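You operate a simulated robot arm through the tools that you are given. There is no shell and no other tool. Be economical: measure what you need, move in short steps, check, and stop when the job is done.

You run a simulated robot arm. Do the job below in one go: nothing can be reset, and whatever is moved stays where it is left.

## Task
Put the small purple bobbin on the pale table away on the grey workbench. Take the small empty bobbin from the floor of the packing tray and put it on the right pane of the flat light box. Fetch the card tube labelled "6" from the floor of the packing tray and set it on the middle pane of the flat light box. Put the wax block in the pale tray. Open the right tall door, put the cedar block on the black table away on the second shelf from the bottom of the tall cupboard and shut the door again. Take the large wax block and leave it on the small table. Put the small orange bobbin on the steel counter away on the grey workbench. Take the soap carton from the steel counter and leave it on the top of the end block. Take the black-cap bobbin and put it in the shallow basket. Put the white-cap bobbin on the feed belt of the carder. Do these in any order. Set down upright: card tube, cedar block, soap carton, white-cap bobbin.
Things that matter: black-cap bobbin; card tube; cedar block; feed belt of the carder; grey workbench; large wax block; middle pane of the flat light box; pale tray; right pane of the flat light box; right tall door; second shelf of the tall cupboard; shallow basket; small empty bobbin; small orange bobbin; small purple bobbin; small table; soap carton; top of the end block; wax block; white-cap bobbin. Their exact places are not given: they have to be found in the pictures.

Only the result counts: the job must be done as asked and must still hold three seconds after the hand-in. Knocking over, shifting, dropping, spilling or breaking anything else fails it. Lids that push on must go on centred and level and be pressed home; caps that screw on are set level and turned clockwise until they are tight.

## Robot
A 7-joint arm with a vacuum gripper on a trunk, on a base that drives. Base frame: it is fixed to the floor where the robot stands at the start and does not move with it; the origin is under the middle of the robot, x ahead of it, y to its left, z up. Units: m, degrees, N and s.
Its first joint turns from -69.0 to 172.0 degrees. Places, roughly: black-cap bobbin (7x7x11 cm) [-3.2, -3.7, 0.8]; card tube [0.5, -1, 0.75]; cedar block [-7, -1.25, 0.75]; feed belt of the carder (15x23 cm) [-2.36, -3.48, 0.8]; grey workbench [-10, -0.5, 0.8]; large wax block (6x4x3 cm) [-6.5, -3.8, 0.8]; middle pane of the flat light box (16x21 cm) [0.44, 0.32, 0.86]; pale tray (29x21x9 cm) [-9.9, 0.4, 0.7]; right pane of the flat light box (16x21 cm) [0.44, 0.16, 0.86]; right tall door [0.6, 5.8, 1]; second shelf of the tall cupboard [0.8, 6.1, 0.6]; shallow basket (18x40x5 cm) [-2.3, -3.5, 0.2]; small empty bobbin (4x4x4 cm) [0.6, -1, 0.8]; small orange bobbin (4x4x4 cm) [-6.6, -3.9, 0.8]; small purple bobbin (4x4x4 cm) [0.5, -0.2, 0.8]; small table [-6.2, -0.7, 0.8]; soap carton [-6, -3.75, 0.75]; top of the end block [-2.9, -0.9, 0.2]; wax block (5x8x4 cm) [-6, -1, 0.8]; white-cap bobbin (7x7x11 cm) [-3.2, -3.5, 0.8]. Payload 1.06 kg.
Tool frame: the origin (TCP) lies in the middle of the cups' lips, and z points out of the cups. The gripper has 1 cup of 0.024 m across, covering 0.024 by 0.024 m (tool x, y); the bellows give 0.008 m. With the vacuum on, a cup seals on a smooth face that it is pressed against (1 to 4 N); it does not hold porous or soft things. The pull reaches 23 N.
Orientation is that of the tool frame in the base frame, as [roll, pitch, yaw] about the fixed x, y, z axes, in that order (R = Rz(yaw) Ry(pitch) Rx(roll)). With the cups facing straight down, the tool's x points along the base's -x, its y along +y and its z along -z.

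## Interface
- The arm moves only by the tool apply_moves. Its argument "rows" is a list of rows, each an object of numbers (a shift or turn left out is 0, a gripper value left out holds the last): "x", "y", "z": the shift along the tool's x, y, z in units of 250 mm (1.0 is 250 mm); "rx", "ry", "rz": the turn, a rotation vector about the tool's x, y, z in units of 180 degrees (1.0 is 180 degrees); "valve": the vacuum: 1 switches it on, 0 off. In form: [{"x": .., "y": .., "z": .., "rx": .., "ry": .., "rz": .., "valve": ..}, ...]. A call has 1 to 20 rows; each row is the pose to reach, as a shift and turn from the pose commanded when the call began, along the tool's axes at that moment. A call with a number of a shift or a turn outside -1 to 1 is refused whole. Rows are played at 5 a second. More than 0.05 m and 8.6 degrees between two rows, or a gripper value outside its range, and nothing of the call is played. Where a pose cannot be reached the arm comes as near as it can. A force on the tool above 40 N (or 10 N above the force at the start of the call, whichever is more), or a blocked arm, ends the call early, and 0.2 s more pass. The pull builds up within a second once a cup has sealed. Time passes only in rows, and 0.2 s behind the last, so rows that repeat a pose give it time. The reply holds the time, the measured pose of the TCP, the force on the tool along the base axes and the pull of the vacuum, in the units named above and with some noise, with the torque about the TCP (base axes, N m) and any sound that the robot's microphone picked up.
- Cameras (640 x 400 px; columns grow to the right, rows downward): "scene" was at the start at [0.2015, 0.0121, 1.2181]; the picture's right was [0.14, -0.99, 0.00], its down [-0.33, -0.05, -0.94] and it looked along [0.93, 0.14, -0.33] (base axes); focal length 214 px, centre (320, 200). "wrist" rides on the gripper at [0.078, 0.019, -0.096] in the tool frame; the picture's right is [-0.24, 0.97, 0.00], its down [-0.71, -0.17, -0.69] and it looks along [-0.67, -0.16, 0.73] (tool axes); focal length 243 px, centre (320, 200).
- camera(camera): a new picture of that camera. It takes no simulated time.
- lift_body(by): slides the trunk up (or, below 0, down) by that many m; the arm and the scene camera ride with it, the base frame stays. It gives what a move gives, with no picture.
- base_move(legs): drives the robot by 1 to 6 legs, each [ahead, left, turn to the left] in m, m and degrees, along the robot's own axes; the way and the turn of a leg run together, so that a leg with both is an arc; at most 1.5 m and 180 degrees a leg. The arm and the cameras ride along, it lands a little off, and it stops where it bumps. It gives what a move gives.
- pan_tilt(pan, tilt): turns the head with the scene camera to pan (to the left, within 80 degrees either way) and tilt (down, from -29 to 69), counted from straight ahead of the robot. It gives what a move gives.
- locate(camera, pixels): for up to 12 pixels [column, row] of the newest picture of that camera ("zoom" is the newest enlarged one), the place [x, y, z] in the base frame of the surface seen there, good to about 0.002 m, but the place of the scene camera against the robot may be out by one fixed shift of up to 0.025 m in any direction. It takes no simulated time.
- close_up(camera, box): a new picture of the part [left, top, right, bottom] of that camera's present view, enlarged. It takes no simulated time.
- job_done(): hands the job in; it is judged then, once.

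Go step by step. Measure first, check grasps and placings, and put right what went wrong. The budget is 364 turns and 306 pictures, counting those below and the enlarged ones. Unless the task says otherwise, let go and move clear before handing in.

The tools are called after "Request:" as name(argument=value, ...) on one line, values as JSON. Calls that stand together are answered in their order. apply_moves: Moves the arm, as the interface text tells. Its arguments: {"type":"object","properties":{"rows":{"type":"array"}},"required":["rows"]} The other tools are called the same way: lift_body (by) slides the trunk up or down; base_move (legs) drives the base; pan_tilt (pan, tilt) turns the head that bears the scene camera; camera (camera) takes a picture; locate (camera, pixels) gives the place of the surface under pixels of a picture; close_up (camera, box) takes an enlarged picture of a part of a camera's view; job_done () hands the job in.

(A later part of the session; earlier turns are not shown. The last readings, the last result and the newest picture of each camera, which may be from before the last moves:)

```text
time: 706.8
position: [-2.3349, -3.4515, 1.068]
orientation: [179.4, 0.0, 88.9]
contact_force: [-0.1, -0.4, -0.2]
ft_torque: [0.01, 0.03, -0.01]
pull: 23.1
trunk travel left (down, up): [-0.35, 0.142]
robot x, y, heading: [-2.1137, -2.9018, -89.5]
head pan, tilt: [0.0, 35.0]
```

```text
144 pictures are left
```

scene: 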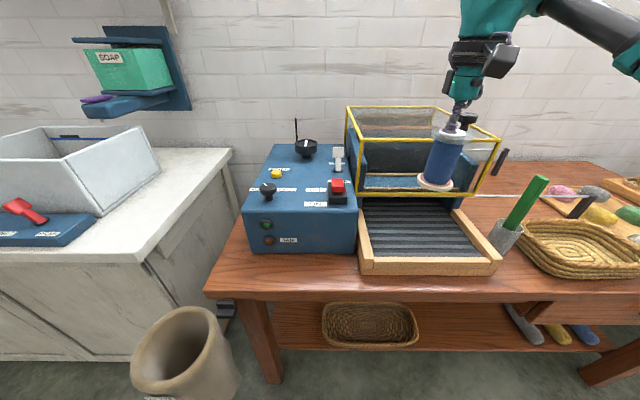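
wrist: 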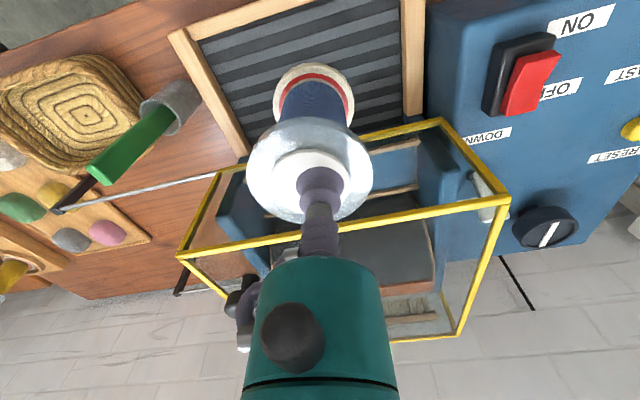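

Request:
locate(camera="scene", pixels=[[541, 182], [500, 160], [470, 115], [495, 140]])

Request:
apply_moves(rows=[{"z": 0.15}, {"z": 0.3}, {"z": 0.45}, {"z": 0.55}])

Request:
camera(camera="scene")

```text
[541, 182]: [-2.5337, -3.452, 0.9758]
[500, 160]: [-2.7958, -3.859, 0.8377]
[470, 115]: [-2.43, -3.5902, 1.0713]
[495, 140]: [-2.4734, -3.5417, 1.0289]
```

```text
time: 707.8
position: [-2.3323, -3.4522, 0.9304]
orientation: [179.5, 0.2, 88.9]
contact_force: [0.4, 0.3, -1.4]
ft_torque: [-0.02, 0.02, -0.02]
pull: 22.8
trunk travel left (down, up): [-0.35, 0.142]
robot x, y, heading: [-2.1123, -2.8999, -89.5]
head pan, tilt: [0.0, 35.0]
```

```text
143 pictures are left
```

scene: 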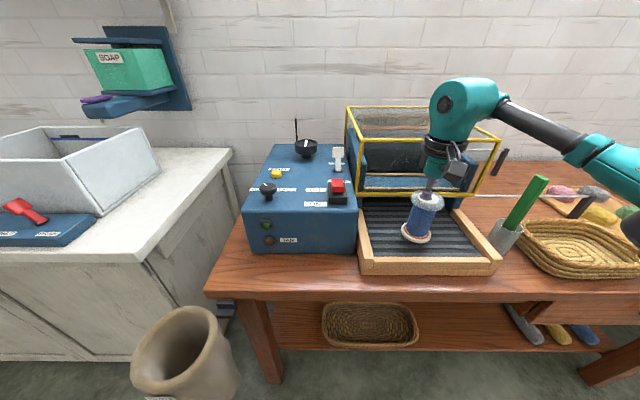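

Request:
apply_moves(rows=[{"z": 0.04}, {"z": 0.07}, {"z": 0.07}])

Request:
apply_moves(rows=[{"z": 0.012}, {"z": 0.02}, {"z": 0.02}])

```text
time: 708.6
position: [-2.3324, -3.4523, 0.9142]
orientation: [179.5, 0.1, 88.9]
contact_force: [-0.8, -0.8, -0.2]
ft_torque: [0.01, -0.03, -0.03]
pull: 23.1
trunk travel left (down, up): [-0.35, 0.142]
robot x, y, heading: [-2.1149, -2.8988, -89.8]
head pan, tilt: [0.0, 35.0]
```

```text
time: 709.4
position: [-2.3324, -3.453, 0.9094]
orientation: [179.5, 0.0, 88.9]
contact_force: [-1.1, 0.6, -0.7]
ft_torque: [-0.02, 0.01, 0.04]
pull: 23.2
trunk travel left (down, up): [-0.35, 0.142]
robot x, y, heading: [-2.1132, -2.8982, -89.5]
head pan, tilt: [0.0, 35.0]
```

Request:
apply_moves(rows=[{"z": 0.008}, {"z": 0.016}, {"z": 0.016}])

Request:
apply_moves(rows=[{"z": 0.006}, {"z": 0.012}, {"z": 0.012}])

```text
time: 710.2
position: [-2.3333, -3.4535, 0.9041]
orientation: [179.5, 0.1, 88.9]
contact_force: [0.3, 0.0, -1.2]
ft_torque: [0.01, 0.0, -0.02]
pull: 22.7
trunk travel left (down, up): [-0.35, 0.142]
robot x, y, heading: [-2.1134, -2.8961, -89.6]
head pan, tilt: [0.0, 35.0]
```

```text
time: 711.0
position: [-2.3336, -3.4538, 0.9026]
orientation: [179.4, 0.2, 89.0]
contact_force: [-0.1, -0.6, 7.9]
ft_torque: [0.05, 0.07, -0.03]
pull: 23.2
trunk travel left (down, up): [-0.35, 0.142]
robot x, y, heading: [-2.1143, -2.897, -89.6]
head pan, tilt: [0.0, 35.0]
```

Request:
apply_moves(rows=[{"z": 0.006}, {"z": 0.002, "valve": 0}, {"z": 0}, {"z": 0}, {"z": 0}, {"z": -0.03}, {"z": -0.12}, {"z": -0.26}, {"z": -0.4}, {"z": -0.55}, {"z": -0.66}])

Request:
camera(camera="scene")

```text
time: 713.4
position: [-2.3346, -3.4508, 1.0664]
orientation: [179.5, 0.2, 88.9]
contact_force: [-0.9, -0.4, 0.3]
ft_torque: [-0.02, 0.01, 0.02]
pull: 0.0
trunk travel left (down, up): [-0.35, 0.142]
robot x, y, heading: [-2.1116, -2.9009, -89.6]
head pan, tilt: [0.0, 35.0]
```

```text
142 pictures are left
```

scene: 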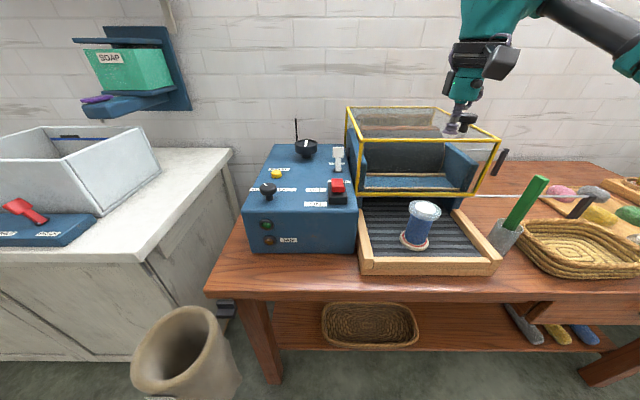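

White-cap bobbin is upright on the belt. Now the black-cap one: back off, go west, turn 15° left and use the stretched pose.

Request:
base_move(legs=[[-0.3, 0, 0], [0, -0.92, 0], [0, 0, 14.7]])

Request:
apply_moves(rows=[{"y": -0.15}, {"y": -0.3}, {"y": -0.42}])

Request:
pan_tilt(pan=-20, tilt=25)

Request:
camera(camera="scene")

Request:
camera(camera="wrist")

```text
time: 724.5
position: [-3.1218, -3.1833, 1.0663]
orientation: [179.5, 0.0, 103.2]
contact_force: [0.1, 0.4, -0.1]
ft_torque: [0.04, -0.01, 0.01]
pull: 0.0
trunk travel left (down, up): [-0.35, 0.142]
robot x, y, heading: [-3.042, -2.5931, -75.5]
head pan, tilt: [0.0, 35.0]
```

```text
time: 725.2
position: [-3.2166, -3.1987, 1.0638]
orientation: [179.5, 0.0, 103.1]
contact_force: [-0.2, 1.0, 0.2]
ft_torque: [0.02, 0.0, -0.02]
pull: 0.1
out of reach, approached as far as the arm can: row 3
trunk travel left (down, up): [-0.35, 0.142]
robot x, y, heading: [-3.0437, -2.5902, -75.6]
head pan, tilt: [0.0, 35.0]
```

```text
time: 726.1
position: [-3.216, -3.199, 1.0631]
orientation: [179.6, 0.0, 103.1]
contact_force: [0.2, -0.3, -0.8]
ft_torque: [0.02, 0.02, 0.02]
pull: 0.0
trunk travel left (down, up): [-0.35, 0.142]
robot x, y, heading: [-3.0413, -2.5951, -75.3]
head pan, tilt: [-20.0, 25.0]
```

```text
141 pictures are left
```

scene: 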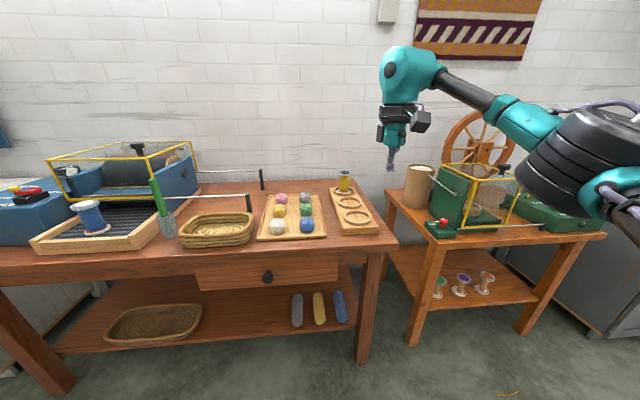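

```text
140 pictures are left
```

wrist: 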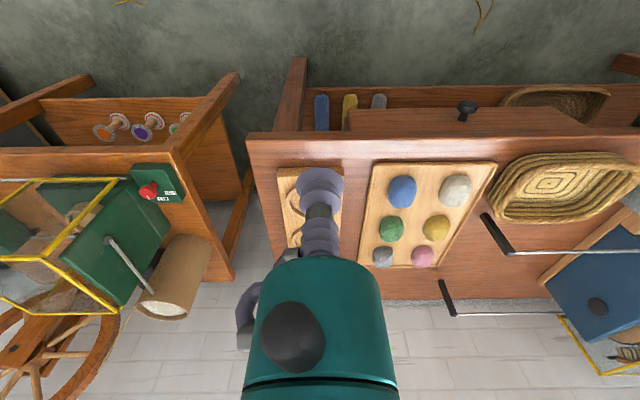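

Request:
locate(camera="scene", pixels=[[344, 173], [418, 168], [520, 185], [470, 165], [475, 130], [395, 242], [480, 180], [340, 245], [440, 225], [515, 215]])

```text
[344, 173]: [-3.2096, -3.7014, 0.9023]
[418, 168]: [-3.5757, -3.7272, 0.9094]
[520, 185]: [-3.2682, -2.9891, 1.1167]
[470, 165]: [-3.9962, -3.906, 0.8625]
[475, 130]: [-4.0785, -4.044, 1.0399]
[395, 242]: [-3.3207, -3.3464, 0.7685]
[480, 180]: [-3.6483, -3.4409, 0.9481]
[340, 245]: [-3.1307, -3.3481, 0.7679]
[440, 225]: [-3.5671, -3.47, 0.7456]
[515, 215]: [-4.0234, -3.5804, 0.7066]
```

Request:
base_move(legs=[[0.38, -0.1, 0]])

Request:
camera(camera="wrist")

```text
time: 728.5
position: [-3.2177, -3.5896, 1.0631]
orientation: [179.5, 0.2, 103.3]
contact_force: [0.1, -0.3, -0.4]
ft_torque: [0.02, -0.02, -0.01]
pull: 0.1
trunk travel left (down, up): [-0.35, 0.142]
robot x, y, heading: [-3.0441, -2.9841, -75.4]
head pan, tilt: [-20.0, 25.0]
```

```text
139 pictures are left
```

wrist: 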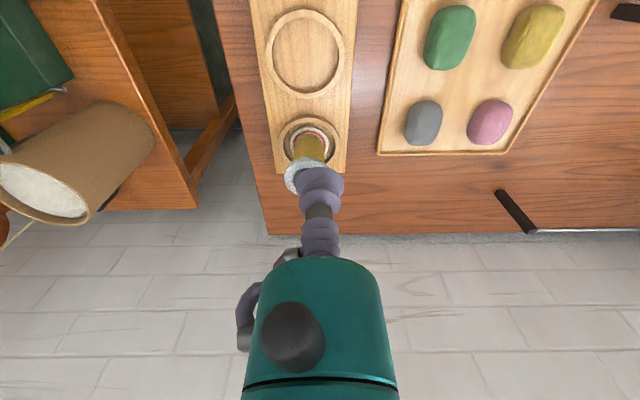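

Request:
base_move(legs=[[0.07, -0.019, 0]])

Request:
camera(camera="wrist")

Request:
close_up(camera="wrist", box=[260, 80, 380, 180])

```text
time: 729.6
position: [-3.2176, -3.6611, 1.0632]
orientation: [179.4, 0.2, 103.2]
contact_force: [0.2, 0.3, -0.6]
ft_torque: [0.03, 0.02, 0.02]
pull: 0.0
trunk travel left (down, up): [-0.35, 0.142]
robot x, y, heading: [-3.0445, -3.0545, -75.4]
head pan, tilt: [-20.0, 25.0]
```

```text
138 pictures are left
```

wrist: 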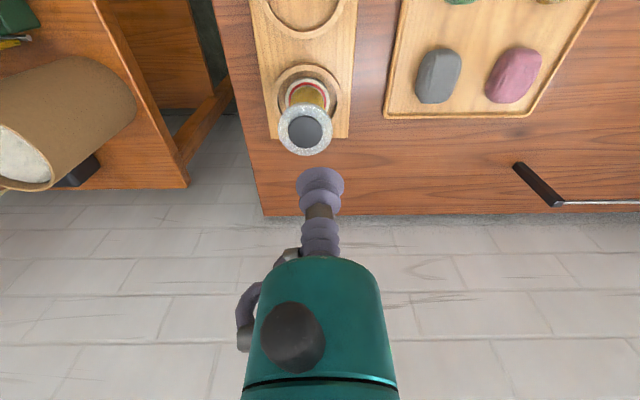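

```text
4.00 times, centred on (320, 130) of wrist
```

zoom: 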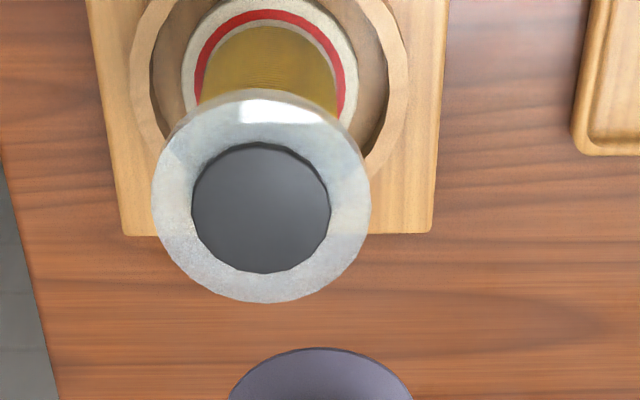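

Request:
locate(camera="zoom", pixels=[[260, 208], [205, 208], [315, 208], [260, 155], [260, 262], [170, 200], [355, 200]])

```text
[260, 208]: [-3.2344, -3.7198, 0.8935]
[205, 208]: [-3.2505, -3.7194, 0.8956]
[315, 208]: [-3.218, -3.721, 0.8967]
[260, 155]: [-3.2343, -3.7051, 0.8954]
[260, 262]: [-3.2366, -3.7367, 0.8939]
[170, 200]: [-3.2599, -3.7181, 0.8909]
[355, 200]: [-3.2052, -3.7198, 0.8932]
```

Cap centre is about (-3.2345,-3.7205,0.895). Five centimetres more with the base, then the arm.

Request:
base_move(legs=[[0.048, -0.013, 0]])

Request:
apply_moves(rows=[{"z": 0.15}, {"z": 0.3}, {"z": 0.4}])

Request:
camera(camera="wrist")

```text
time: 730.5
position: [-3.2181, -3.7129, 1.0639]
orientation: [179.6, 0.1, 103.3]
contact_force: [-1.1, -0.1, 0.0]
ft_torque: [0.01, 0.01, -0.01]
pull: 0.0
trunk travel left (down, up): [-0.35, 0.142]
robot x, y, heading: [-3.0479, -3.1064, -75.5]
head pan, tilt: [-20.0, 25.0]
```

```text
time: 731.3
position: [-3.2157, -3.7091, 0.9643]
orientation: [179.4, 0.1, 103.1]
contact_force: [0.2, 0.1, -0.3]
ft_torque: [-0.01, 0.0, 0.01]
pull: 0.0
trunk travel left (down, up): [-0.35, 0.142]
robot x, y, heading: [-3.0401, -3.1023, -75.6]
head pan, tilt: [-20.0, 25.0]
```

```text
136 pictures are left
```

wrist: 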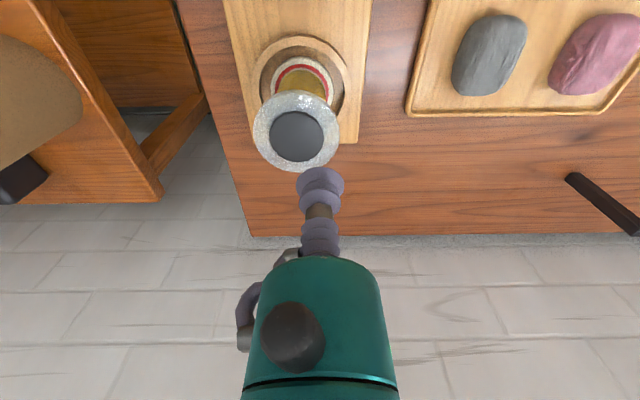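

Request:
locate(camera="wrist", pixels=[[297, 137], [275, 137], [319, 137], [297, 116], [297, 157]])

```text
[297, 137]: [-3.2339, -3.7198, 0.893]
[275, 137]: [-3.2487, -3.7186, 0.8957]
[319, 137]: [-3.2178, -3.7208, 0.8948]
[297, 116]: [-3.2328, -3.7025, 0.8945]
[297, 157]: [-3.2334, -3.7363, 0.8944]
```

Request:
apply_moves(rows=[{"x": -0.025, "y": -0.08, "z": 0.1, "valve": 1}, {"x": -0.025, "y": -0.08, "z": 0.2}, {"x": -0.025, "y": -0.08, "z": 0.26}, {"x": -0.025, "y": -0.08, "z": 0.28}, {"x": -0.025, "y": -0.08, "z": 0.288}, {"x": -0.025, "y": -0.08, "z": 0.288}])

```text
time: 732.7
position: [-3.2336, -3.7204, 0.8929]
orientation: [179.5, 0.3, 103.2]
contact_force: [-1.2, -2.1, 16.5]
ft_torque: [0.01, 0.09, -0.01]
pull: 22.9
trunk travel left (down, up): [-0.35, 0.142]
robot x, y, heading: [-3.0441, -3.1048, -75.4]
head pan, tilt: [-20.0, 25.0]
```

Request:
apply_moves(rows=[{"z": -0.05}, {"z": -0.15}, {"z": -0.3}, {"z": -0.4}])

Request:
base_move(legs=[[-0.7, 0, 0]])

Request:
camera(camera="wrist")

Request:
camera(camera="scene")

```text
time: 733.7
position: [-3.2352, -3.72, 0.9943]
orientation: [179.5, 0.2, 103.0]
contact_force: [0.9, -0.5, -0.6]
ft_torque: [-0.03, -0.02, 0.0]
pull: 23.3
trunk travel left (down, up): [-0.35, 0.142]
robot x, y, heading: [-3.0465, -3.1055, -75.4]
head pan, tilt: [-20.0, 25.0]
```

```text
time: 737.5
position: [-3.4139, -3.0407, 0.9929]
orientation: [179.4, 0.3, 103.0]
contact_force: [0.2, 0.8, -0.2]
ft_torque: [-0.02, 0.02, -0.02]
pull: 22.6
trunk travel left (down, up): [-0.35, 0.142]
robot x, y, heading: [-3.2244, -2.4283, -75.6]
head pan, tilt: [-20.0, 25.0]
```

```text
135 pictures are left
```

wrist: 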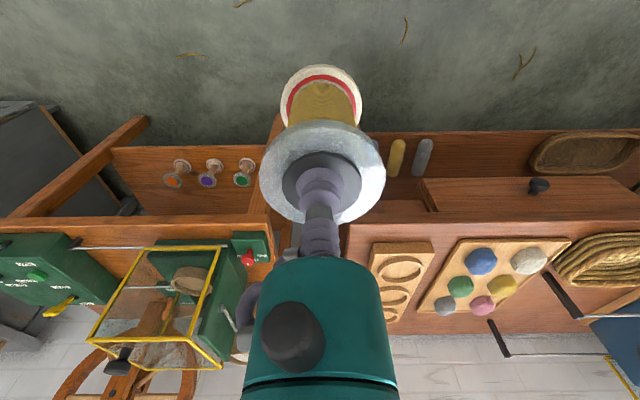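

```text
134 pictures are left
```

scene: 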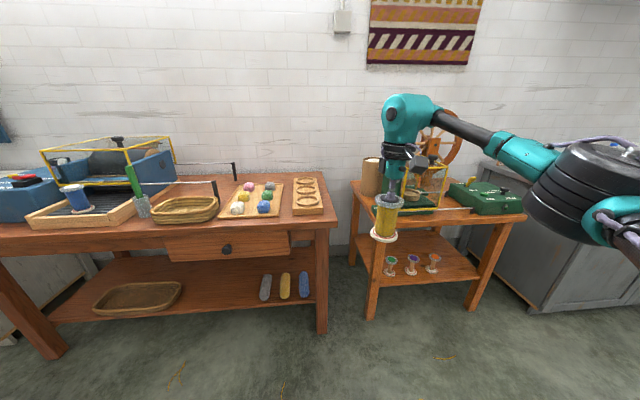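

Holding the black-cap bobbin. The shallow basket is on the lower shelf under the table; I square up in front of it at a distance and look.

Request:
apply_moves(rows=[{"x": 0.1, "y": 0.15}, {"x": 0.2, "y": 0.3}, {"x": 0.3, "y": 0.45}, {"x": 0.33, "y": 0.56}])

Request:
base_move(legs=[[0, 0, -14.4], [0, 1.07, 0]])

Request:
lift_body(by=-0.35)

Request:
pan_tilt(pan=0, tilt=25)

Request:
camera(camera="scene")

```text
time: 738.5
position: [-3.2965, -2.9315, 0.9922]
orientation: [179.5, 0.0, 102.9]
contact_force: [1.4, -0.5, -1.3]
ft_torque: [-0.05, 0.0, -0.01]
pull: 22.9
trunk travel left (down, up): [-0.35, 0.142]
robot x, y, heading: [-3.2264, -2.4264, -75.2]
head pan, tilt: [-20.0, 25.0]
```

```text
time: 749.1
position: [-2.353, -2.9, 0.993]
orientation: [179.4, 0.2, 87.9]
contact_force: [0.9, -0.3, -0.8]
ft_torque: [0.0, 0.0, 0.0]
pull: 22.5
trunk travel left (down, up): [-0.35, 0.142]
robot x, y, heading: [-2.1498, -2.4259, -90.5]
head pan, tilt: [-20.0, 25.0]
```

```text
time: 752.5
position: [-2.3534, -2.9, 0.6431]
orientation: [179.5, 0.2, 87.9]
contact_force: [1.0, -0.1, -1.1]
ft_torque: [-0.02, 0.0, -0.01]
pull: 23.3
trunk travel left (down, up): [0.0, 0.492]
robot x, y, heading: [-2.146, -2.4247, -90.5]
head pan, tilt: [-20.0, 25.0]
```

```text
time: 753.4
position: [-2.3531, -2.9, 0.6422]
orientation: [179.5, 0.0, 88.0]
contact_force: [0.6, -0.5, -0.8]
ft_torque: [-0.02, -0.02, 0.03]
pull: 23.2
trunk travel left (down, up): [0.0, 0.492]
robot x, y, heading: [-2.1504, -2.4316, -90.4]
head pan, tilt: [0.0, 25.0]
```

```text
133 pictures are left
```

scene: 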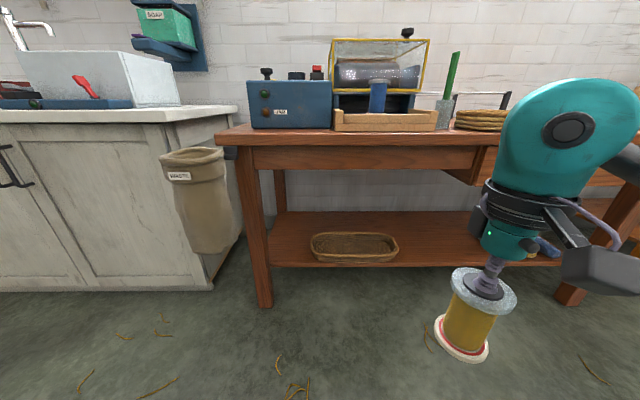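

Request:
locate(camera="scene", pixels=[[355, 250], [312, 245], [397, 245], [355, 262], [355, 236], [360, 170], [360, 148], [355, 130], [330, 268], [225, 245], [475, 182], [262, 300]])

Request:
close_up(camera="scene", box=[270, 210, 450, 290])

```text
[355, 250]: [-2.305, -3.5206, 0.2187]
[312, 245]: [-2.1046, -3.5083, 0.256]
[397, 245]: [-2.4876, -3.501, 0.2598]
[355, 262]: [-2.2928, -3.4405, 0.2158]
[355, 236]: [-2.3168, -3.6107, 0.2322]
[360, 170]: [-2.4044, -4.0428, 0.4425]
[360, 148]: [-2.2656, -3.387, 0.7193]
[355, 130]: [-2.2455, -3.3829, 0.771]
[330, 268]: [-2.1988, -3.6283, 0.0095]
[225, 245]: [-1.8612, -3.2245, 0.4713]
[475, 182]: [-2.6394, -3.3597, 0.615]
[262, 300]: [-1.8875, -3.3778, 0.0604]
```

```text
3.56 times, centred on (360, 250) of scene
```

zoom: 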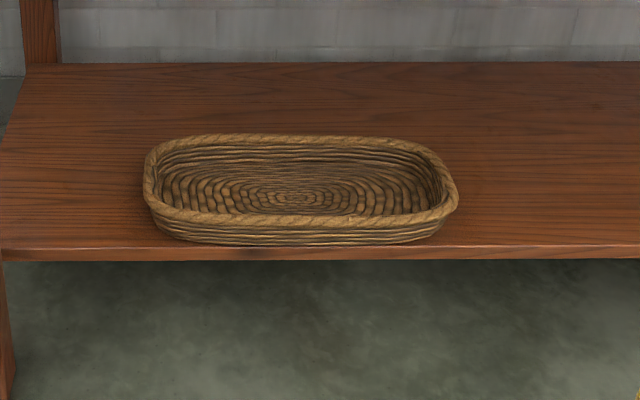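

The basket spans x -2.10 to -2.49, y -3.43 to -3.60, rim z 0.25, floor 0.21; the apron bottom is about 0.69. I lower the tool to z 0.40 here, then drive in under the tabletop.

Request:
apply_moves(rows=[{"z": 0.15}, {"z": 0.3}, {"z": 0.45}, {"z": 0.6}, {"z": 0.75}, {"z": 0.9, "x": -0.05}, {"z": 0.98, "x": -0.14}, {"z": 0.98, "x": -0.18}])

Request:
pan_tilt(pan=-45, tilt=20)

Request:
camera(camera="scene")

```text
time: 755.1
position: [-2.3528, -2.9455, 0.3977]
orientation: [179.5, 0.2, 88.0]
contact_force: [-0.1, -0.1, -0.5]
ft_torque: [-0.01, -0.01, 0.03]
pull: 22.4
trunk travel left (down, up): [0.0, 0.492]
robot x, y, heading: [-2.1505, -2.4292, -90.2]
head pan, tilt: [0.0, 25.0]
```

```text
time: 756.3
position: [-2.3521, -2.944, 0.3981]
orientation: [179.5, 0.1, 87.9]
contact_force: [-0.3, -0.1, -0.2]
ft_torque: [0.02, -0.02, 0.01]
pull: 22.3
trunk travel left (down, up): [0.0, 0.492]
robot x, y, heading: [-2.1517, -2.4277, -90.2]
head pan, tilt: [-45.0, 20.0]
```

```text
131 pictures are left
```

scene: 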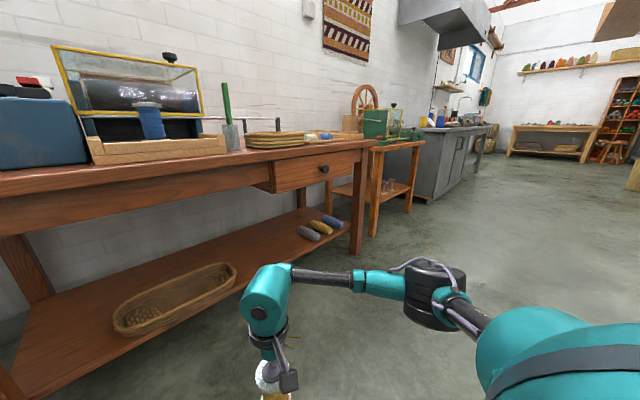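

Request:
locate(camera="scene", pixels=[[430, 290], [425, 265], [330, 275], [270, 275], [490, 330], [540, 315], [250, 180], [100, 205], [330, 190], [460, 275]])

```text
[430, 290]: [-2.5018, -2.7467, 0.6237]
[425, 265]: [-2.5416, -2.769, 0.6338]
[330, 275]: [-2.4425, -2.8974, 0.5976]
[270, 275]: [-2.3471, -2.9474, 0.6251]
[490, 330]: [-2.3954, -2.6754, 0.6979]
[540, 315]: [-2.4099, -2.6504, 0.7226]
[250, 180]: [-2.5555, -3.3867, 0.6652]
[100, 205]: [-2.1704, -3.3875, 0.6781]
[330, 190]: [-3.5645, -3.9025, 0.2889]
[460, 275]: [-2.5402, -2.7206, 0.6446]
```

Request:
base_move(legs=[[0.33, 0.06, 0.2]])

Request:
camera(camera="scene")

Request:
camera(camera="wrist")

```text
time: 758.5
position: [-2.2896, -3.2795, 0.3982]
orientation: [179.5, 0.2, 88.4]
contact_force: [0.4, 0.1, -1.5]
ft_torque: [0.0, 0.01, 0.0]
pull: 23.0
trunk travel left (down, up): [0.0, 0.492]
robot x, y, heading: [-2.0946, -2.7581, -89.9]
head pan, tilt: [-45.0, 20.0]
```

```text
130 pictures are left
```

scene: 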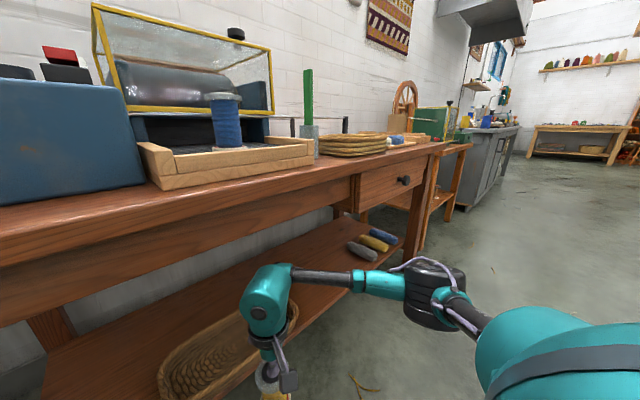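

```text
129 pictures are left
```

wrist: 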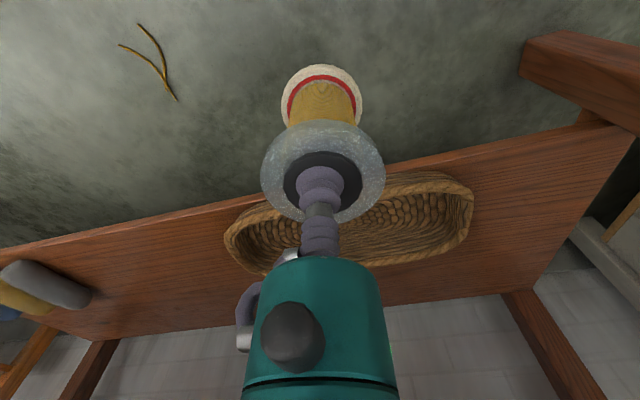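

Request:
locate(camera="wrist", pixels=[[430, 185], [470, 210], [420, 215], [240, 225], [230, 245], [265, 240], [400, 255], [440, 225], [450, 160]])

Request:
locate(camera="scene", pixels=[[150, 255], [250, 225], [340, 200], [360, 205], [200, 180], [265, 275], [300, 272], [430, 265]])

```text
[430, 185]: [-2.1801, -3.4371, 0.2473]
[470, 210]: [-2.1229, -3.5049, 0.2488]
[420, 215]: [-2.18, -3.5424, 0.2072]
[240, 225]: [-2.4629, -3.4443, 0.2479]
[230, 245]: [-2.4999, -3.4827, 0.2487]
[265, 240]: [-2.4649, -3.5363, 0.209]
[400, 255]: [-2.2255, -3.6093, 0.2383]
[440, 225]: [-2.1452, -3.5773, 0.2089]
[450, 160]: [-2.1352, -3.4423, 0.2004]
```

```text
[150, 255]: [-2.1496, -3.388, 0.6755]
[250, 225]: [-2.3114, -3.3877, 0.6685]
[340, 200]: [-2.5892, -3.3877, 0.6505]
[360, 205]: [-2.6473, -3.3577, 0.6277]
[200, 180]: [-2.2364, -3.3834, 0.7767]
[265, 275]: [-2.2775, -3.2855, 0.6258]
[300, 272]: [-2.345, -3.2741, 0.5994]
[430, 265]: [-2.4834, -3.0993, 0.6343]
```

Request:
apply_moves(rows=[{"z": 0.06}, {"z": 0.11}, {"z": 0.11}])

Request:
base_move(legs=[[0.11, 0, 0]])

Request:
camera(camera="scene")

Request:
camera(camera="wrist")

```text
time: 759.3
position: [-2.2893, -3.2776, 0.3714]
orientation: [179.6, 0.2, 88.5]
contact_force: [0.3, 0.3, -0.6]
ft_torque: [-0.03, 0.0, -0.03]
pull: 22.6
trunk travel left (down, up): [0.0, 0.492]
robot x, y, heading: [-2.0875, -2.7584, -90.1]
head pan, tilt: [-45.0, 20.0]
```

```text
time: 760.5
position: [-2.2896, -3.3871, 0.3709]
orientation: [179.5, 0.2, 88.4]
contact_force: [-0.3, -0.6, -0.7]
ft_torque: [-0.01, -0.02, -0.01]
pull: 23.3
trunk travel left (down, up): [0.0, 0.492]
robot x, y, heading: [-2.0885, -2.8718, -90.2]
head pan, tilt: [-45.0, 20.0]
```

```text
128 pictures are left
```

scene: 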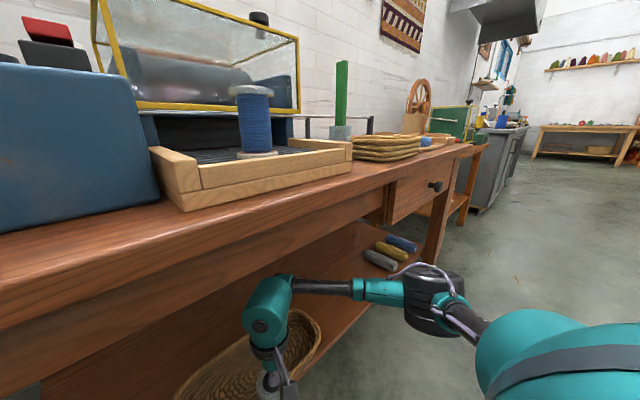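

```text
127 pictures are left
```

wrist: 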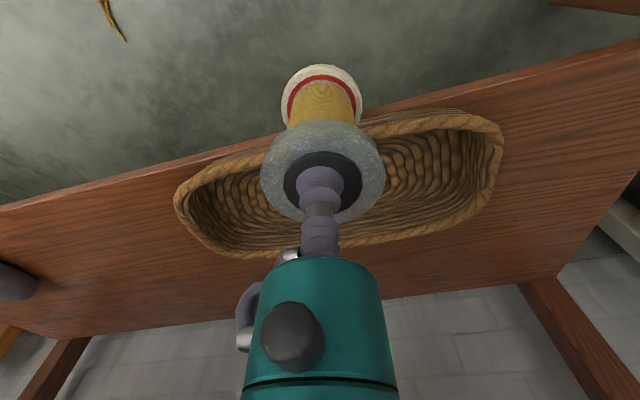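

Request:
base_move(legs=[[0.06, 0, 0]])

Request:
camera(camera="scene")

```text
time: 761.4
position: [-2.2892, -3.4466, 0.3712]
orientation: [179.4, 0.2, 88.4]
contact_force: [0.2, -0.2, -1.2]
ft_torque: [0.0, 0.0, -0.01]
pull: 23.0
trunk travel left (down, up): [0.0, 0.492]
robot x, y, heading: [-2.0877, -2.9325, -89.8]
head pan, tilt: [-45.0, 20.0]
```

```text
126 pictures are left
```

scene: 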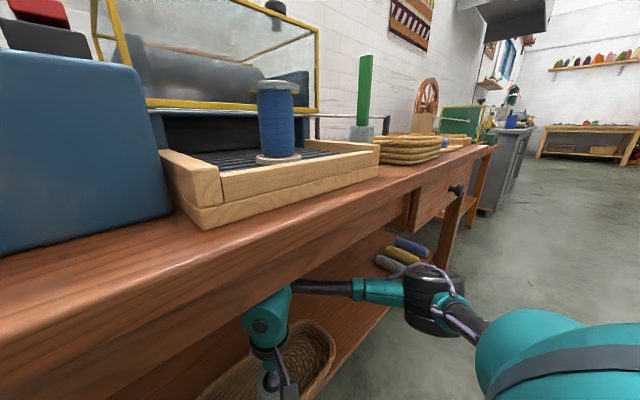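

Request:
base_move(legs=[[0.042, 0, 0]])

Request:
camera(camera="wrist")

```text
time: 762.3
position: [-2.2898, -3.488, 0.3712]
orientation: [179.4, 0.2, 88.4]
contact_force: [-0.6, 0.6, -1.1]
ft_torque: [0.0, 0.03, 0.01]
pull: 23.1
trunk travel left (down, up): [0.0, 0.492]
robot x, y, heading: [-2.0934, -2.9715, -89.7]
head pan, tilt: [-45.0, 20.0]
```

```text
125 pictures are left
```

wrist: 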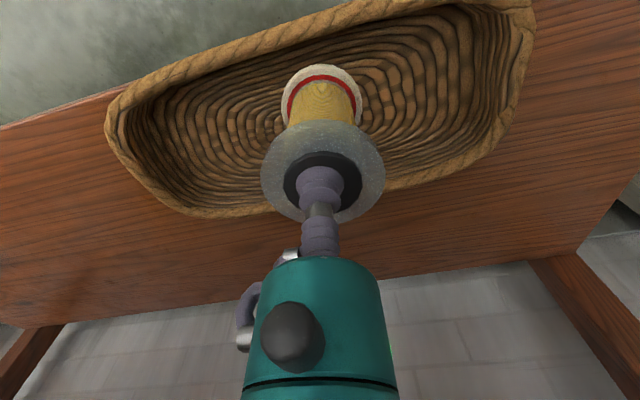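

Request:
apply_moves(rows=[{"z": 0.08}, {"z": 0.15}, {"z": 0.19}, {"z": 0.205}])

Request:
apply_moves(rows=[{"z": 0.01}, {"z": 0.02}, {"z": 0.02}])

```text
time: 763.3
position: [-2.289, -3.4883, 0.3204]
orientation: [179.5, 0.3, 88.4]
contact_force: [-0.2, 0.8, 0.3]
ft_torque: [0.01, -0.02, -0.02]
pull: 22.8
trunk travel left (down, up): [0.0, 0.492]
robot x, y, heading: [-2.0907, -2.972, -89.7]
head pan, tilt: [-45.0, 20.0]
```

```text
time: 764.1
position: [-2.2888, -3.4888, 0.3153]
orientation: [179.5, 0.0, 88.4]
contact_force: [0.1, -0.3, -0.7]
ft_torque: [0.03, -0.04, -0.03]
pull: 22.7
trunk travel left (down, up): [0.0, 0.492]
robot x, y, heading: [-2.0915, -2.9684, -90.0]
head pan, tilt: [-45.0, 20.0]
```

Request:
apply_moves(rows=[{"z": 0.008}, {"z": 0.016}, {"z": 0.016}])

Request:
apply_moves(rows=[{"z": 0.006}, {"z": 0.012}, {"z": 0.012}])

```text
time: 764.9
position: [-2.2901, -3.4882, 0.3101]
orientation: [179.5, 0.2, 88.4]
contact_force: [0.3, 0.0, 2.7]
ft_torque: [0.01, 0.03, -0.02]
pull: 22.3
trunk travel left (down, up): [0.0, 0.492]
robot x, y, heading: [-2.0927, -2.9686, -89.8]
head pan, tilt: [-45.0, 20.0]
```

```text
time: 765.7
position: [-2.2881, -3.4883, 0.3087]
orientation: [179.5, 0.4, 88.4]
contact_force: [0.5, -0.3, 14.9]
ft_torque: [0.02, 0.1, 0.01]
pull: 22.7
trunk travel left (down, up): [0.0, 0.492]
robot x, y, heading: [-2.0898, -2.9763, -89.7]
head pan, tilt: [-45.0, 20.0]
```

Request:
apply_moves(rows=[{"z": -0.008, "valve": 0}, {"z": -0.01}, {"z": -0.01}, {"z": -0.01}, {"z": -0.03}, {"z": -0.1}, {"z": -0.2}, {"z": -0.24}])

Request:
base_move(legs=[[-0.5, 0, 0]])

Request:
pan_tilt(pan=0, tilt=25)

Request:
camera(camera="scene")

```text
time: 767.5
position: [-2.2893, -3.4887, 0.3693]
orientation: [179.5, 0.2, 88.4]
contact_force: [-0.2, -0.7, -0.3]
ft_torque: [0.01, -0.01, -0.01]
pull: 0.0
trunk travel left (down, up): [0.0, 0.492]
robot x, y, heading: [-2.0906, -2.9723, -89.8]
head pan, tilt: [-45.0, 20.0]
```

```text
time: 770.5
position: [-2.2904, -2.986, 0.3699]
orientation: [179.5, 0.2, 88.2]
contact_force: [0.0, -0.8, 0.3]
ft_torque: [0.04, 0.01, -0.02]
pull: 0.1
trunk travel left (down, up): [0.0, 0.492]
robot x, y, heading: [-2.09, -2.4719, -90.4]
head pan, tilt: [-45.0, 20.0]
```

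```text
time: 771.6
position: [-2.2905, -2.9862, 0.3679]
orientation: [179.5, 0.2, 88.3]
contact_force: [-0.4, 1.1, 0.1]
ft_torque: [0.02, -0.02, -0.01]
pull: 0.1
trunk travel left (down, up): [0.0, 0.492]
robot x, y, heading: [-2.0923, -2.4678, -90.1]
head pan, tilt: [0.0, 25.0]
```

```text
124 pictures are left
```

scene: 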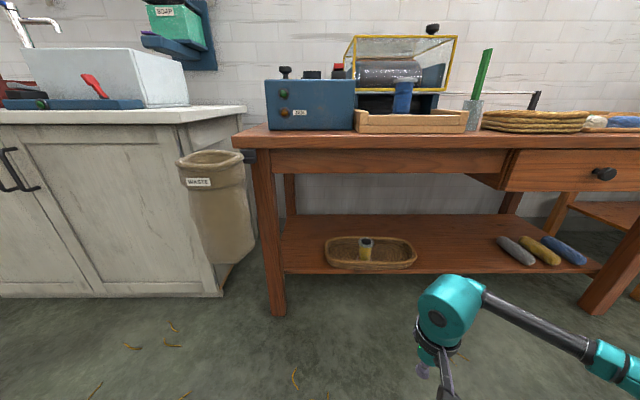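

Both bobbins are placed well. Remaining: the cedar block and the cupboard. I raise the arm and trunk, and turn to look at the way north-east.

Request:
lift_body(by=0.35)

Request:
apply_moves(rows=[{"z": -0.15}, {"z": -0.3}, {"z": -0.45}, {"z": -0.6}, {"z": -0.75}, {"z": -0.9}, {"z": -1.0}])

Request:
apply_moves(rows=[{"z": -0.12}, {"z": -0.25}, {"z": -0.3, "x": 0.1}, {"z": -0.3, "x": 0.25}])

Request:
base_move(legs=[[0, 0, 90]])

Request:
pan_tilt(pan=35, tilt=20)

Request:
camera(camera="scene")

```text
time: 775.0
position: [-2.29, -2.9858, 0.7199]
orientation: [179.5, 0.2, 88.2]
contact_force: [-0.7, 0.6, 0.0]
ft_torque: [0.02, 0.0, 0.03]
pull: 0.1
trunk travel left (down, up): [-0.35, 0.142]
robot x, y, heading: [-2.0907, -2.4712, -90.4]
head pan, tilt: [0.0, 25.0]
```

```text
time: 776.6
position: [-2.2914, -2.9857, 0.9709]
orientation: [179.4, 0.2, 88.3]
contact_force: [-0.5, 0.5, -0.6]
ft_torque: [0.03, 0.01, -0.01]
pull: 0.0
trunk travel left (down, up): [-0.35, 0.142]
robot x, y, heading: [-2.0888, -2.4707, -90.3]
head pan, tilt: [0.0, 25.0]
```

```text
time: 777.6
position: [-2.2904, -2.9227, 1.0455]
orientation: [179.5, 0.2, 88.2]
contact_force: [1.1, -0.4, 0.2]
ft_torque: [-0.02, -0.04, 0.01]
pull: 0.0
trunk travel left (down, up): [-0.35, 0.142]
robot x, y, heading: [-2.0933, -2.4704, -90.4]
head pan, tilt: [0.0, 25.0]
```

```text
time: 781.8
position: [-1.642, -2.6785, 1.0446]
orientation: [179.4, 0.2, 177.2]
contact_force: [-0.8, 0.0, -1.4]
ft_torque: [-0.04, 0.0, -0.01]
pull: 0.2
trunk travel left (down, up): [-0.35, 0.142]
robot x, y, heading: [-2.0889, -2.4725, -1.4]
head pan, tilt: [0.0, 25.0]
```

```text
time: 782.8
position: [-1.6417, -2.6779, 1.0447]
orientation: [179.6, 0.3, 177.2]
contact_force: [0.2, -0.1, -0.5]
ft_torque: [-0.01, 0.02, 0.0]
pull: 0.1
trunk travel left (down, up): [-0.35, 0.142]
robot x, y, heading: [-2.0893, -2.4679, -1.5]
head pan, tilt: [35.0, 20.0]
```

```text
123 pictures are left
```

scene: 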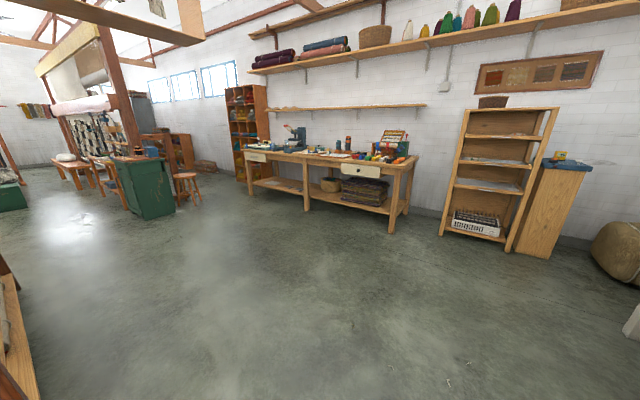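

Request:
base_move(legs=[[1.3, 0, 1.5], [0, 1.15, 0], [0, 1.1, 0], [0, 0, 90]])

Request:
pan_tilt(pan=0, tilt=20)

Request:
camera(camera="scene")

Request:
locate(camera="scene", pixels=[[380, 300], [375, 270], [215, 290], [320, 280], [430, 300], [440, 240], [400, 190], [370, 140], [330, 250], [600, 330], [520, 260]])

```text
time: 812.2
position: [-0.5622, 0.1609, 1.0454]
orientation: [179.6, 0.2, -93.5]
contact_force: [-0.4, 0.1, 0.4]
ft_torque: [-0.01, -0.01, 0.01]
pull: 0.0
trunk travel left (down, up): [-0.35, 0.142]
robot x, y, heading: [-0.7773, -0.2815, 88.2]
head pan, tilt: [35.0, 20.0]
```

```text
time: 813.2
position: [-0.5623, 0.1595, 1.0453]
orientation: [179.5, 0.2, -93.5]
contact_force: [-0.2, 0.4, 0.1]
ft_torque: [0.02, 0.0, 0.01]
pull: 0.0
trunk travel left (down, up): [-0.35, 0.142]
robot x, y, heading: [-0.7766, -0.2843, 88.5]
head pan, tilt: [0.0, 20.0]
```

```text
122 pictures are left
```

scene: 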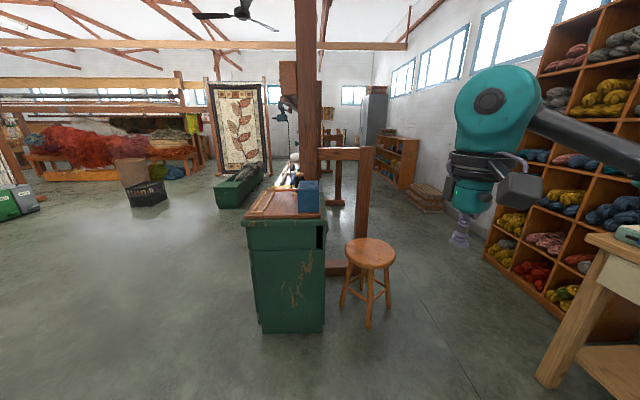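

```text
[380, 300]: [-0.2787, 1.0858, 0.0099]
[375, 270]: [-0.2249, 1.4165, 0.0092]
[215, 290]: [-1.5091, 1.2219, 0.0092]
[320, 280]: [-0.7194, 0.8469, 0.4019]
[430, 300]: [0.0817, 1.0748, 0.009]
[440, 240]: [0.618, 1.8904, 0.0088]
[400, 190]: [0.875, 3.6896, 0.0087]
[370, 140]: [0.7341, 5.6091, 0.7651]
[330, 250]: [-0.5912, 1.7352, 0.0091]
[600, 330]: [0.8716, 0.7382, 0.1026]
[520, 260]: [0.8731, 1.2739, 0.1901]
```

Request:
locate(camera="scene", pixels=[[592, 240], [548, 375], [345, 300], [392, 280], [395, 268], [425, 205], [410, 185], [450, 205], [362, 260], [345, 240]])

Request:
close_up(camera="scene", box=[300, 80, 460, 220])

```text
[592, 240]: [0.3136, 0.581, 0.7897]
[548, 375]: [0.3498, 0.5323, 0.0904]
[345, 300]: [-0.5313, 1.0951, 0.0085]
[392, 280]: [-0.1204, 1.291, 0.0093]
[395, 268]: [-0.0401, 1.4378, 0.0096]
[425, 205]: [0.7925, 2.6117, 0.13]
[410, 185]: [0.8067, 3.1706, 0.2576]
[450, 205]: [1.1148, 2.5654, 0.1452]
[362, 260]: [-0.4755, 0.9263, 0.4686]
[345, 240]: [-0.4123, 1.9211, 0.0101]
```

```text
2.86 times, centred on (380, 150) of scene
```

zoom: 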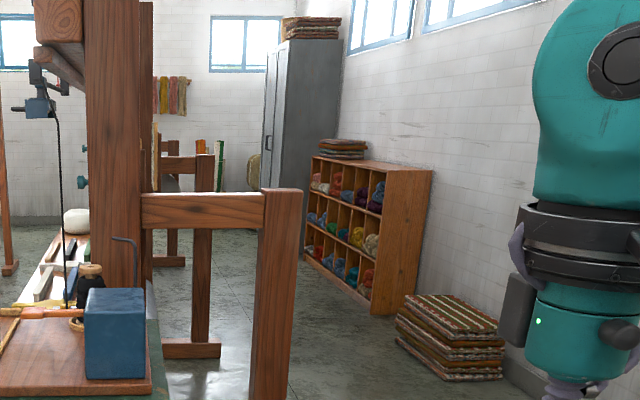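

The way is between the table corner (0.31,0.58) and the stool (-0.27,1.05), then north along x about 0.2.

Request:
base_move(legs=[[0.78, -0.66, 1.5], [0.55, -0.3, 0], [1.4, 0, 0], [1.0, 0, 0]])

Request:
camera(camera="scene")

Request:
locate(camera="scene", pixels=[[280, 150], [345, 200], [300, 250], [360, 100], [240, 250]])

```text
time: 834.2
position: [0.3105, 3.9496, 1.0454]
orientation: [179.5, 0.2, -89.6]
contact_force: [1.0, -0.1, 0.4]
ft_torque: [-0.01, -0.04, -0.03]
pull: 0.0
trunk travel left (down, up): [-0.35, 0.142]
robot x, y, heading: [0.1254, 3.4882, 91.7]
head pan, tilt: [0.0, 20.0]
```

```text
120 pictures are left
```

scene: 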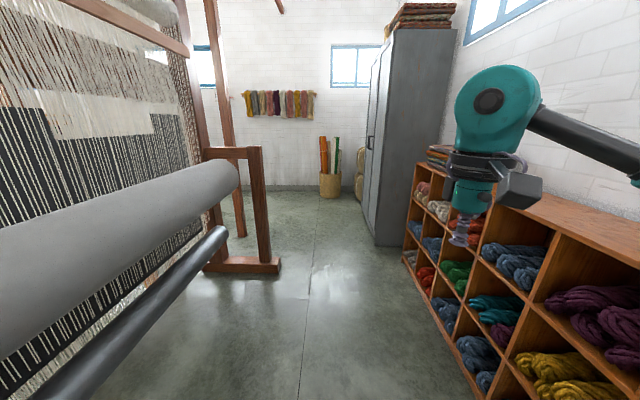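

```text
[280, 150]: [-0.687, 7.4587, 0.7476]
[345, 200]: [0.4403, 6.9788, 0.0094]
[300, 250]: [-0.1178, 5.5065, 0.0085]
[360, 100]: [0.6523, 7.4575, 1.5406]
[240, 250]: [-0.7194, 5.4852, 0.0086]
```

Request:
locate(camera="scene", pixels=[[278, 268], [262, 265], [240, 235], [375, 235], [375, 140], [385, 240], [240, 175], [225, 232], [370, 215]])

Request:
close_up(camera="scene", box=[320, 20, 470, 250])

```text
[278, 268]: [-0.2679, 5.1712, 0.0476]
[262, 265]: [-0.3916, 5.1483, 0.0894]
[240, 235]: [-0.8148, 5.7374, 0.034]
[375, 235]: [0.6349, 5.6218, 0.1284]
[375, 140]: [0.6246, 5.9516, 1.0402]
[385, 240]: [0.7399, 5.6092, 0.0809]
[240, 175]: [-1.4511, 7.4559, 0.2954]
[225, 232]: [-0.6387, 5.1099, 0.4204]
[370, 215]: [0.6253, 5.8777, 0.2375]
```

```text
1.74 times, centred on (395, 135) of scene
```

zoom: 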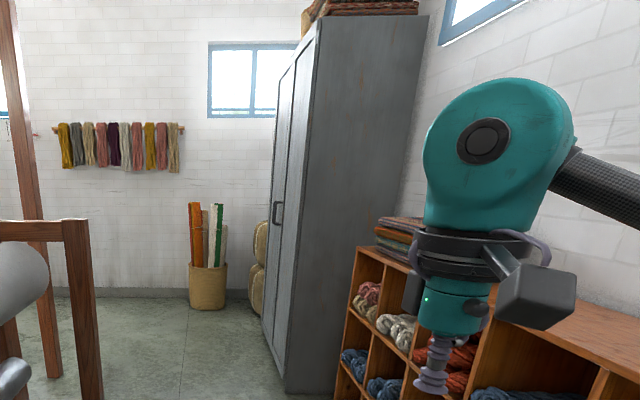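

The cupboard's front is at x about 0.62, y 5.6 to 6.6. I drive past the loom foot to stand in front of it and look.

Request:
base_move(legs=[[1.1, 0.07, -1.7], [1.2, 0, 0], [0, 0.35, 0], [0, 0, -90]])

Request:
pan_tilt(pan=0, tilt=10)

Request:
camera(camera="scene")

```text
time: 852.4
position: [0.1322, 5.5937, 1.0461]
orientation: [179.5, 0.2, 179.8]
contact_force: [0.0, -0.4, -0.1]
ft_torque: [0.01, -0.02, 0.02]
pull: 0.1
trunk travel left (down, up): [-0.35, 0.142]
robot x, y, heading: [-0.3265, 5.7799, 1.5]
head pan, tilt: [0.0, 20.0]
```

```text
time: 853.2
position: [0.1316, 5.5937, 1.0443]
orientation: [179.4, 0.2, 179.8]
contact_force: [0.2, 0.6, -0.6]
ft_torque: [-0.02, 0.0, -0.01]
pull: 0.0
trunk travel left (down, up): [-0.35, 0.142]
robot x, y, heading: [-0.3267, 5.7818, 1.3]
head pan, tilt: [0.0, 10.0]
```

```text
118 pictures are left
```

scene: 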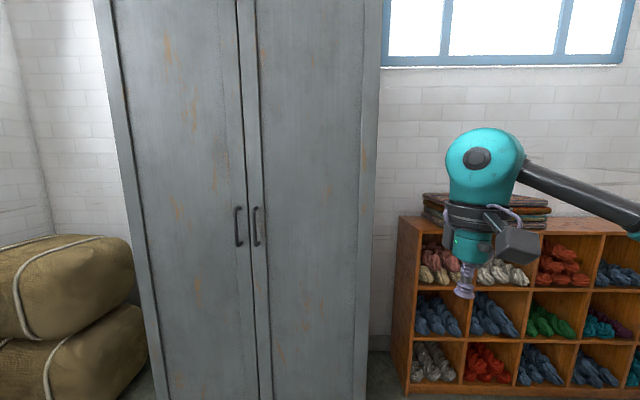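

Request:
locate(camera="scene", pixels=[[256, 225], [238, 225], [265, 225], [358, 225], [245, 150], [300, 225], [378, 225], [300, 330], [110, 225], [257, 210], [257, 240], [150, 225]])

Request:
close_up(camera="scene", box=[210, 180, 310, 270])

```text
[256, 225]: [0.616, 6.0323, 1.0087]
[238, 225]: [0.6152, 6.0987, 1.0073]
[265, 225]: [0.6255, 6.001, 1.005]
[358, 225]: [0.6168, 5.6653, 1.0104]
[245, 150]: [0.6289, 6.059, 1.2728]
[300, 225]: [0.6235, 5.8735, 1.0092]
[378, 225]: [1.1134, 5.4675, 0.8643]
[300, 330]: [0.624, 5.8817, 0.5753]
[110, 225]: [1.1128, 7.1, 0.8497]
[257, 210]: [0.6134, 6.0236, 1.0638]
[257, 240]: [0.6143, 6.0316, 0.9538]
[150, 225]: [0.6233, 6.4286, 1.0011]
```

```text
4.44 times, centred on (260, 225) of scene
```

zoom: 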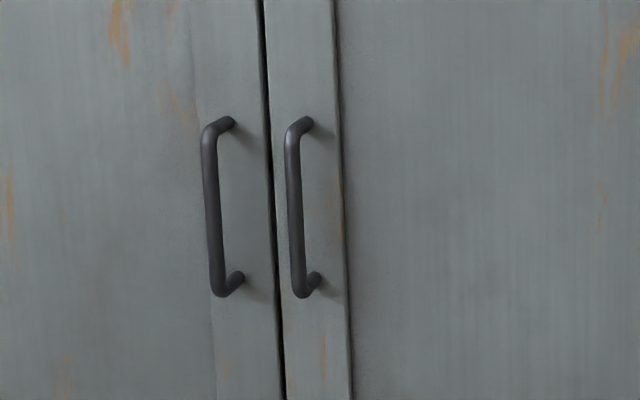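

Right door: free edge y about 6.05, hinge about 5.66, handle at y 6.03, z 0.95–1.06. I turn the tool horizontal (pointing +x) to use the cup on the door's stile below the handle.

Request:
apply_moves(rows=[{"ry": -0.042, "x": -0.04}, {"ry": -0.083, "x": -0.08}, {"ry": -0.125, "x": -0.12}, {"ry": -0.167, "x": -0.16}, {"ry": -0.208, "x": -0.2}, {"ry": -0.25, "x": -0.24}, {"ry": -0.292, "x": -0.28}, {"ry": -0.333, "x": -0.32}, {"ry": -0.375, "x": -0.36}, {"ry": -0.417, "x": -0.4}, {"ry": -0.458, "x": -0.44}, {"ry": -0.5, "x": -0.48}])

Request:
camera(camera="scene")

Request:
camera(camera="wrist")

```text
time: 855.8
position: [0.2433, 5.5988, 1.0465]
orientation: [175.7, 84.6, 175.8]
contact_force: [0.4, 0.1, -0.1]
ft_torque: [-0.02, 0.0, -0.01]
pull: 0.0
out of reach, approached as far as the arm can: row 12
trunk travel left (down, up): [-0.35, 0.142]
robot x, y, heading: [-0.3264, 5.7804, 1.4]
head pan, tilt: [0.0, 10.0]
```

```text
116 pictures are left
```

scene: 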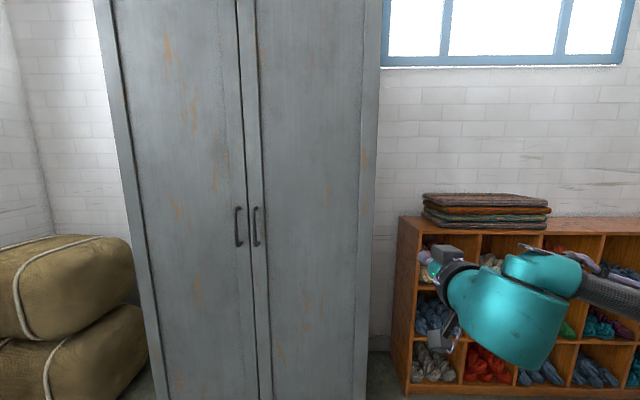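

```text
115 pictures are left
```

wrist: 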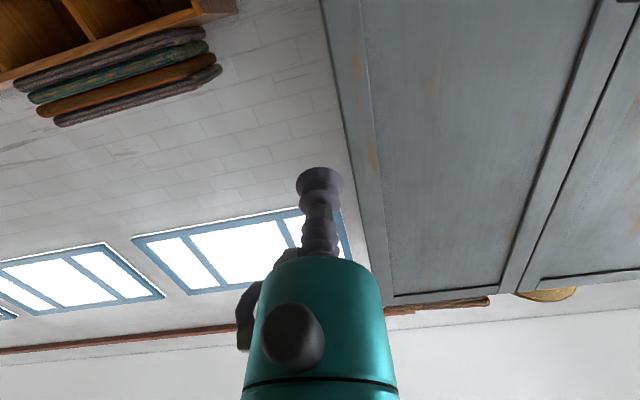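

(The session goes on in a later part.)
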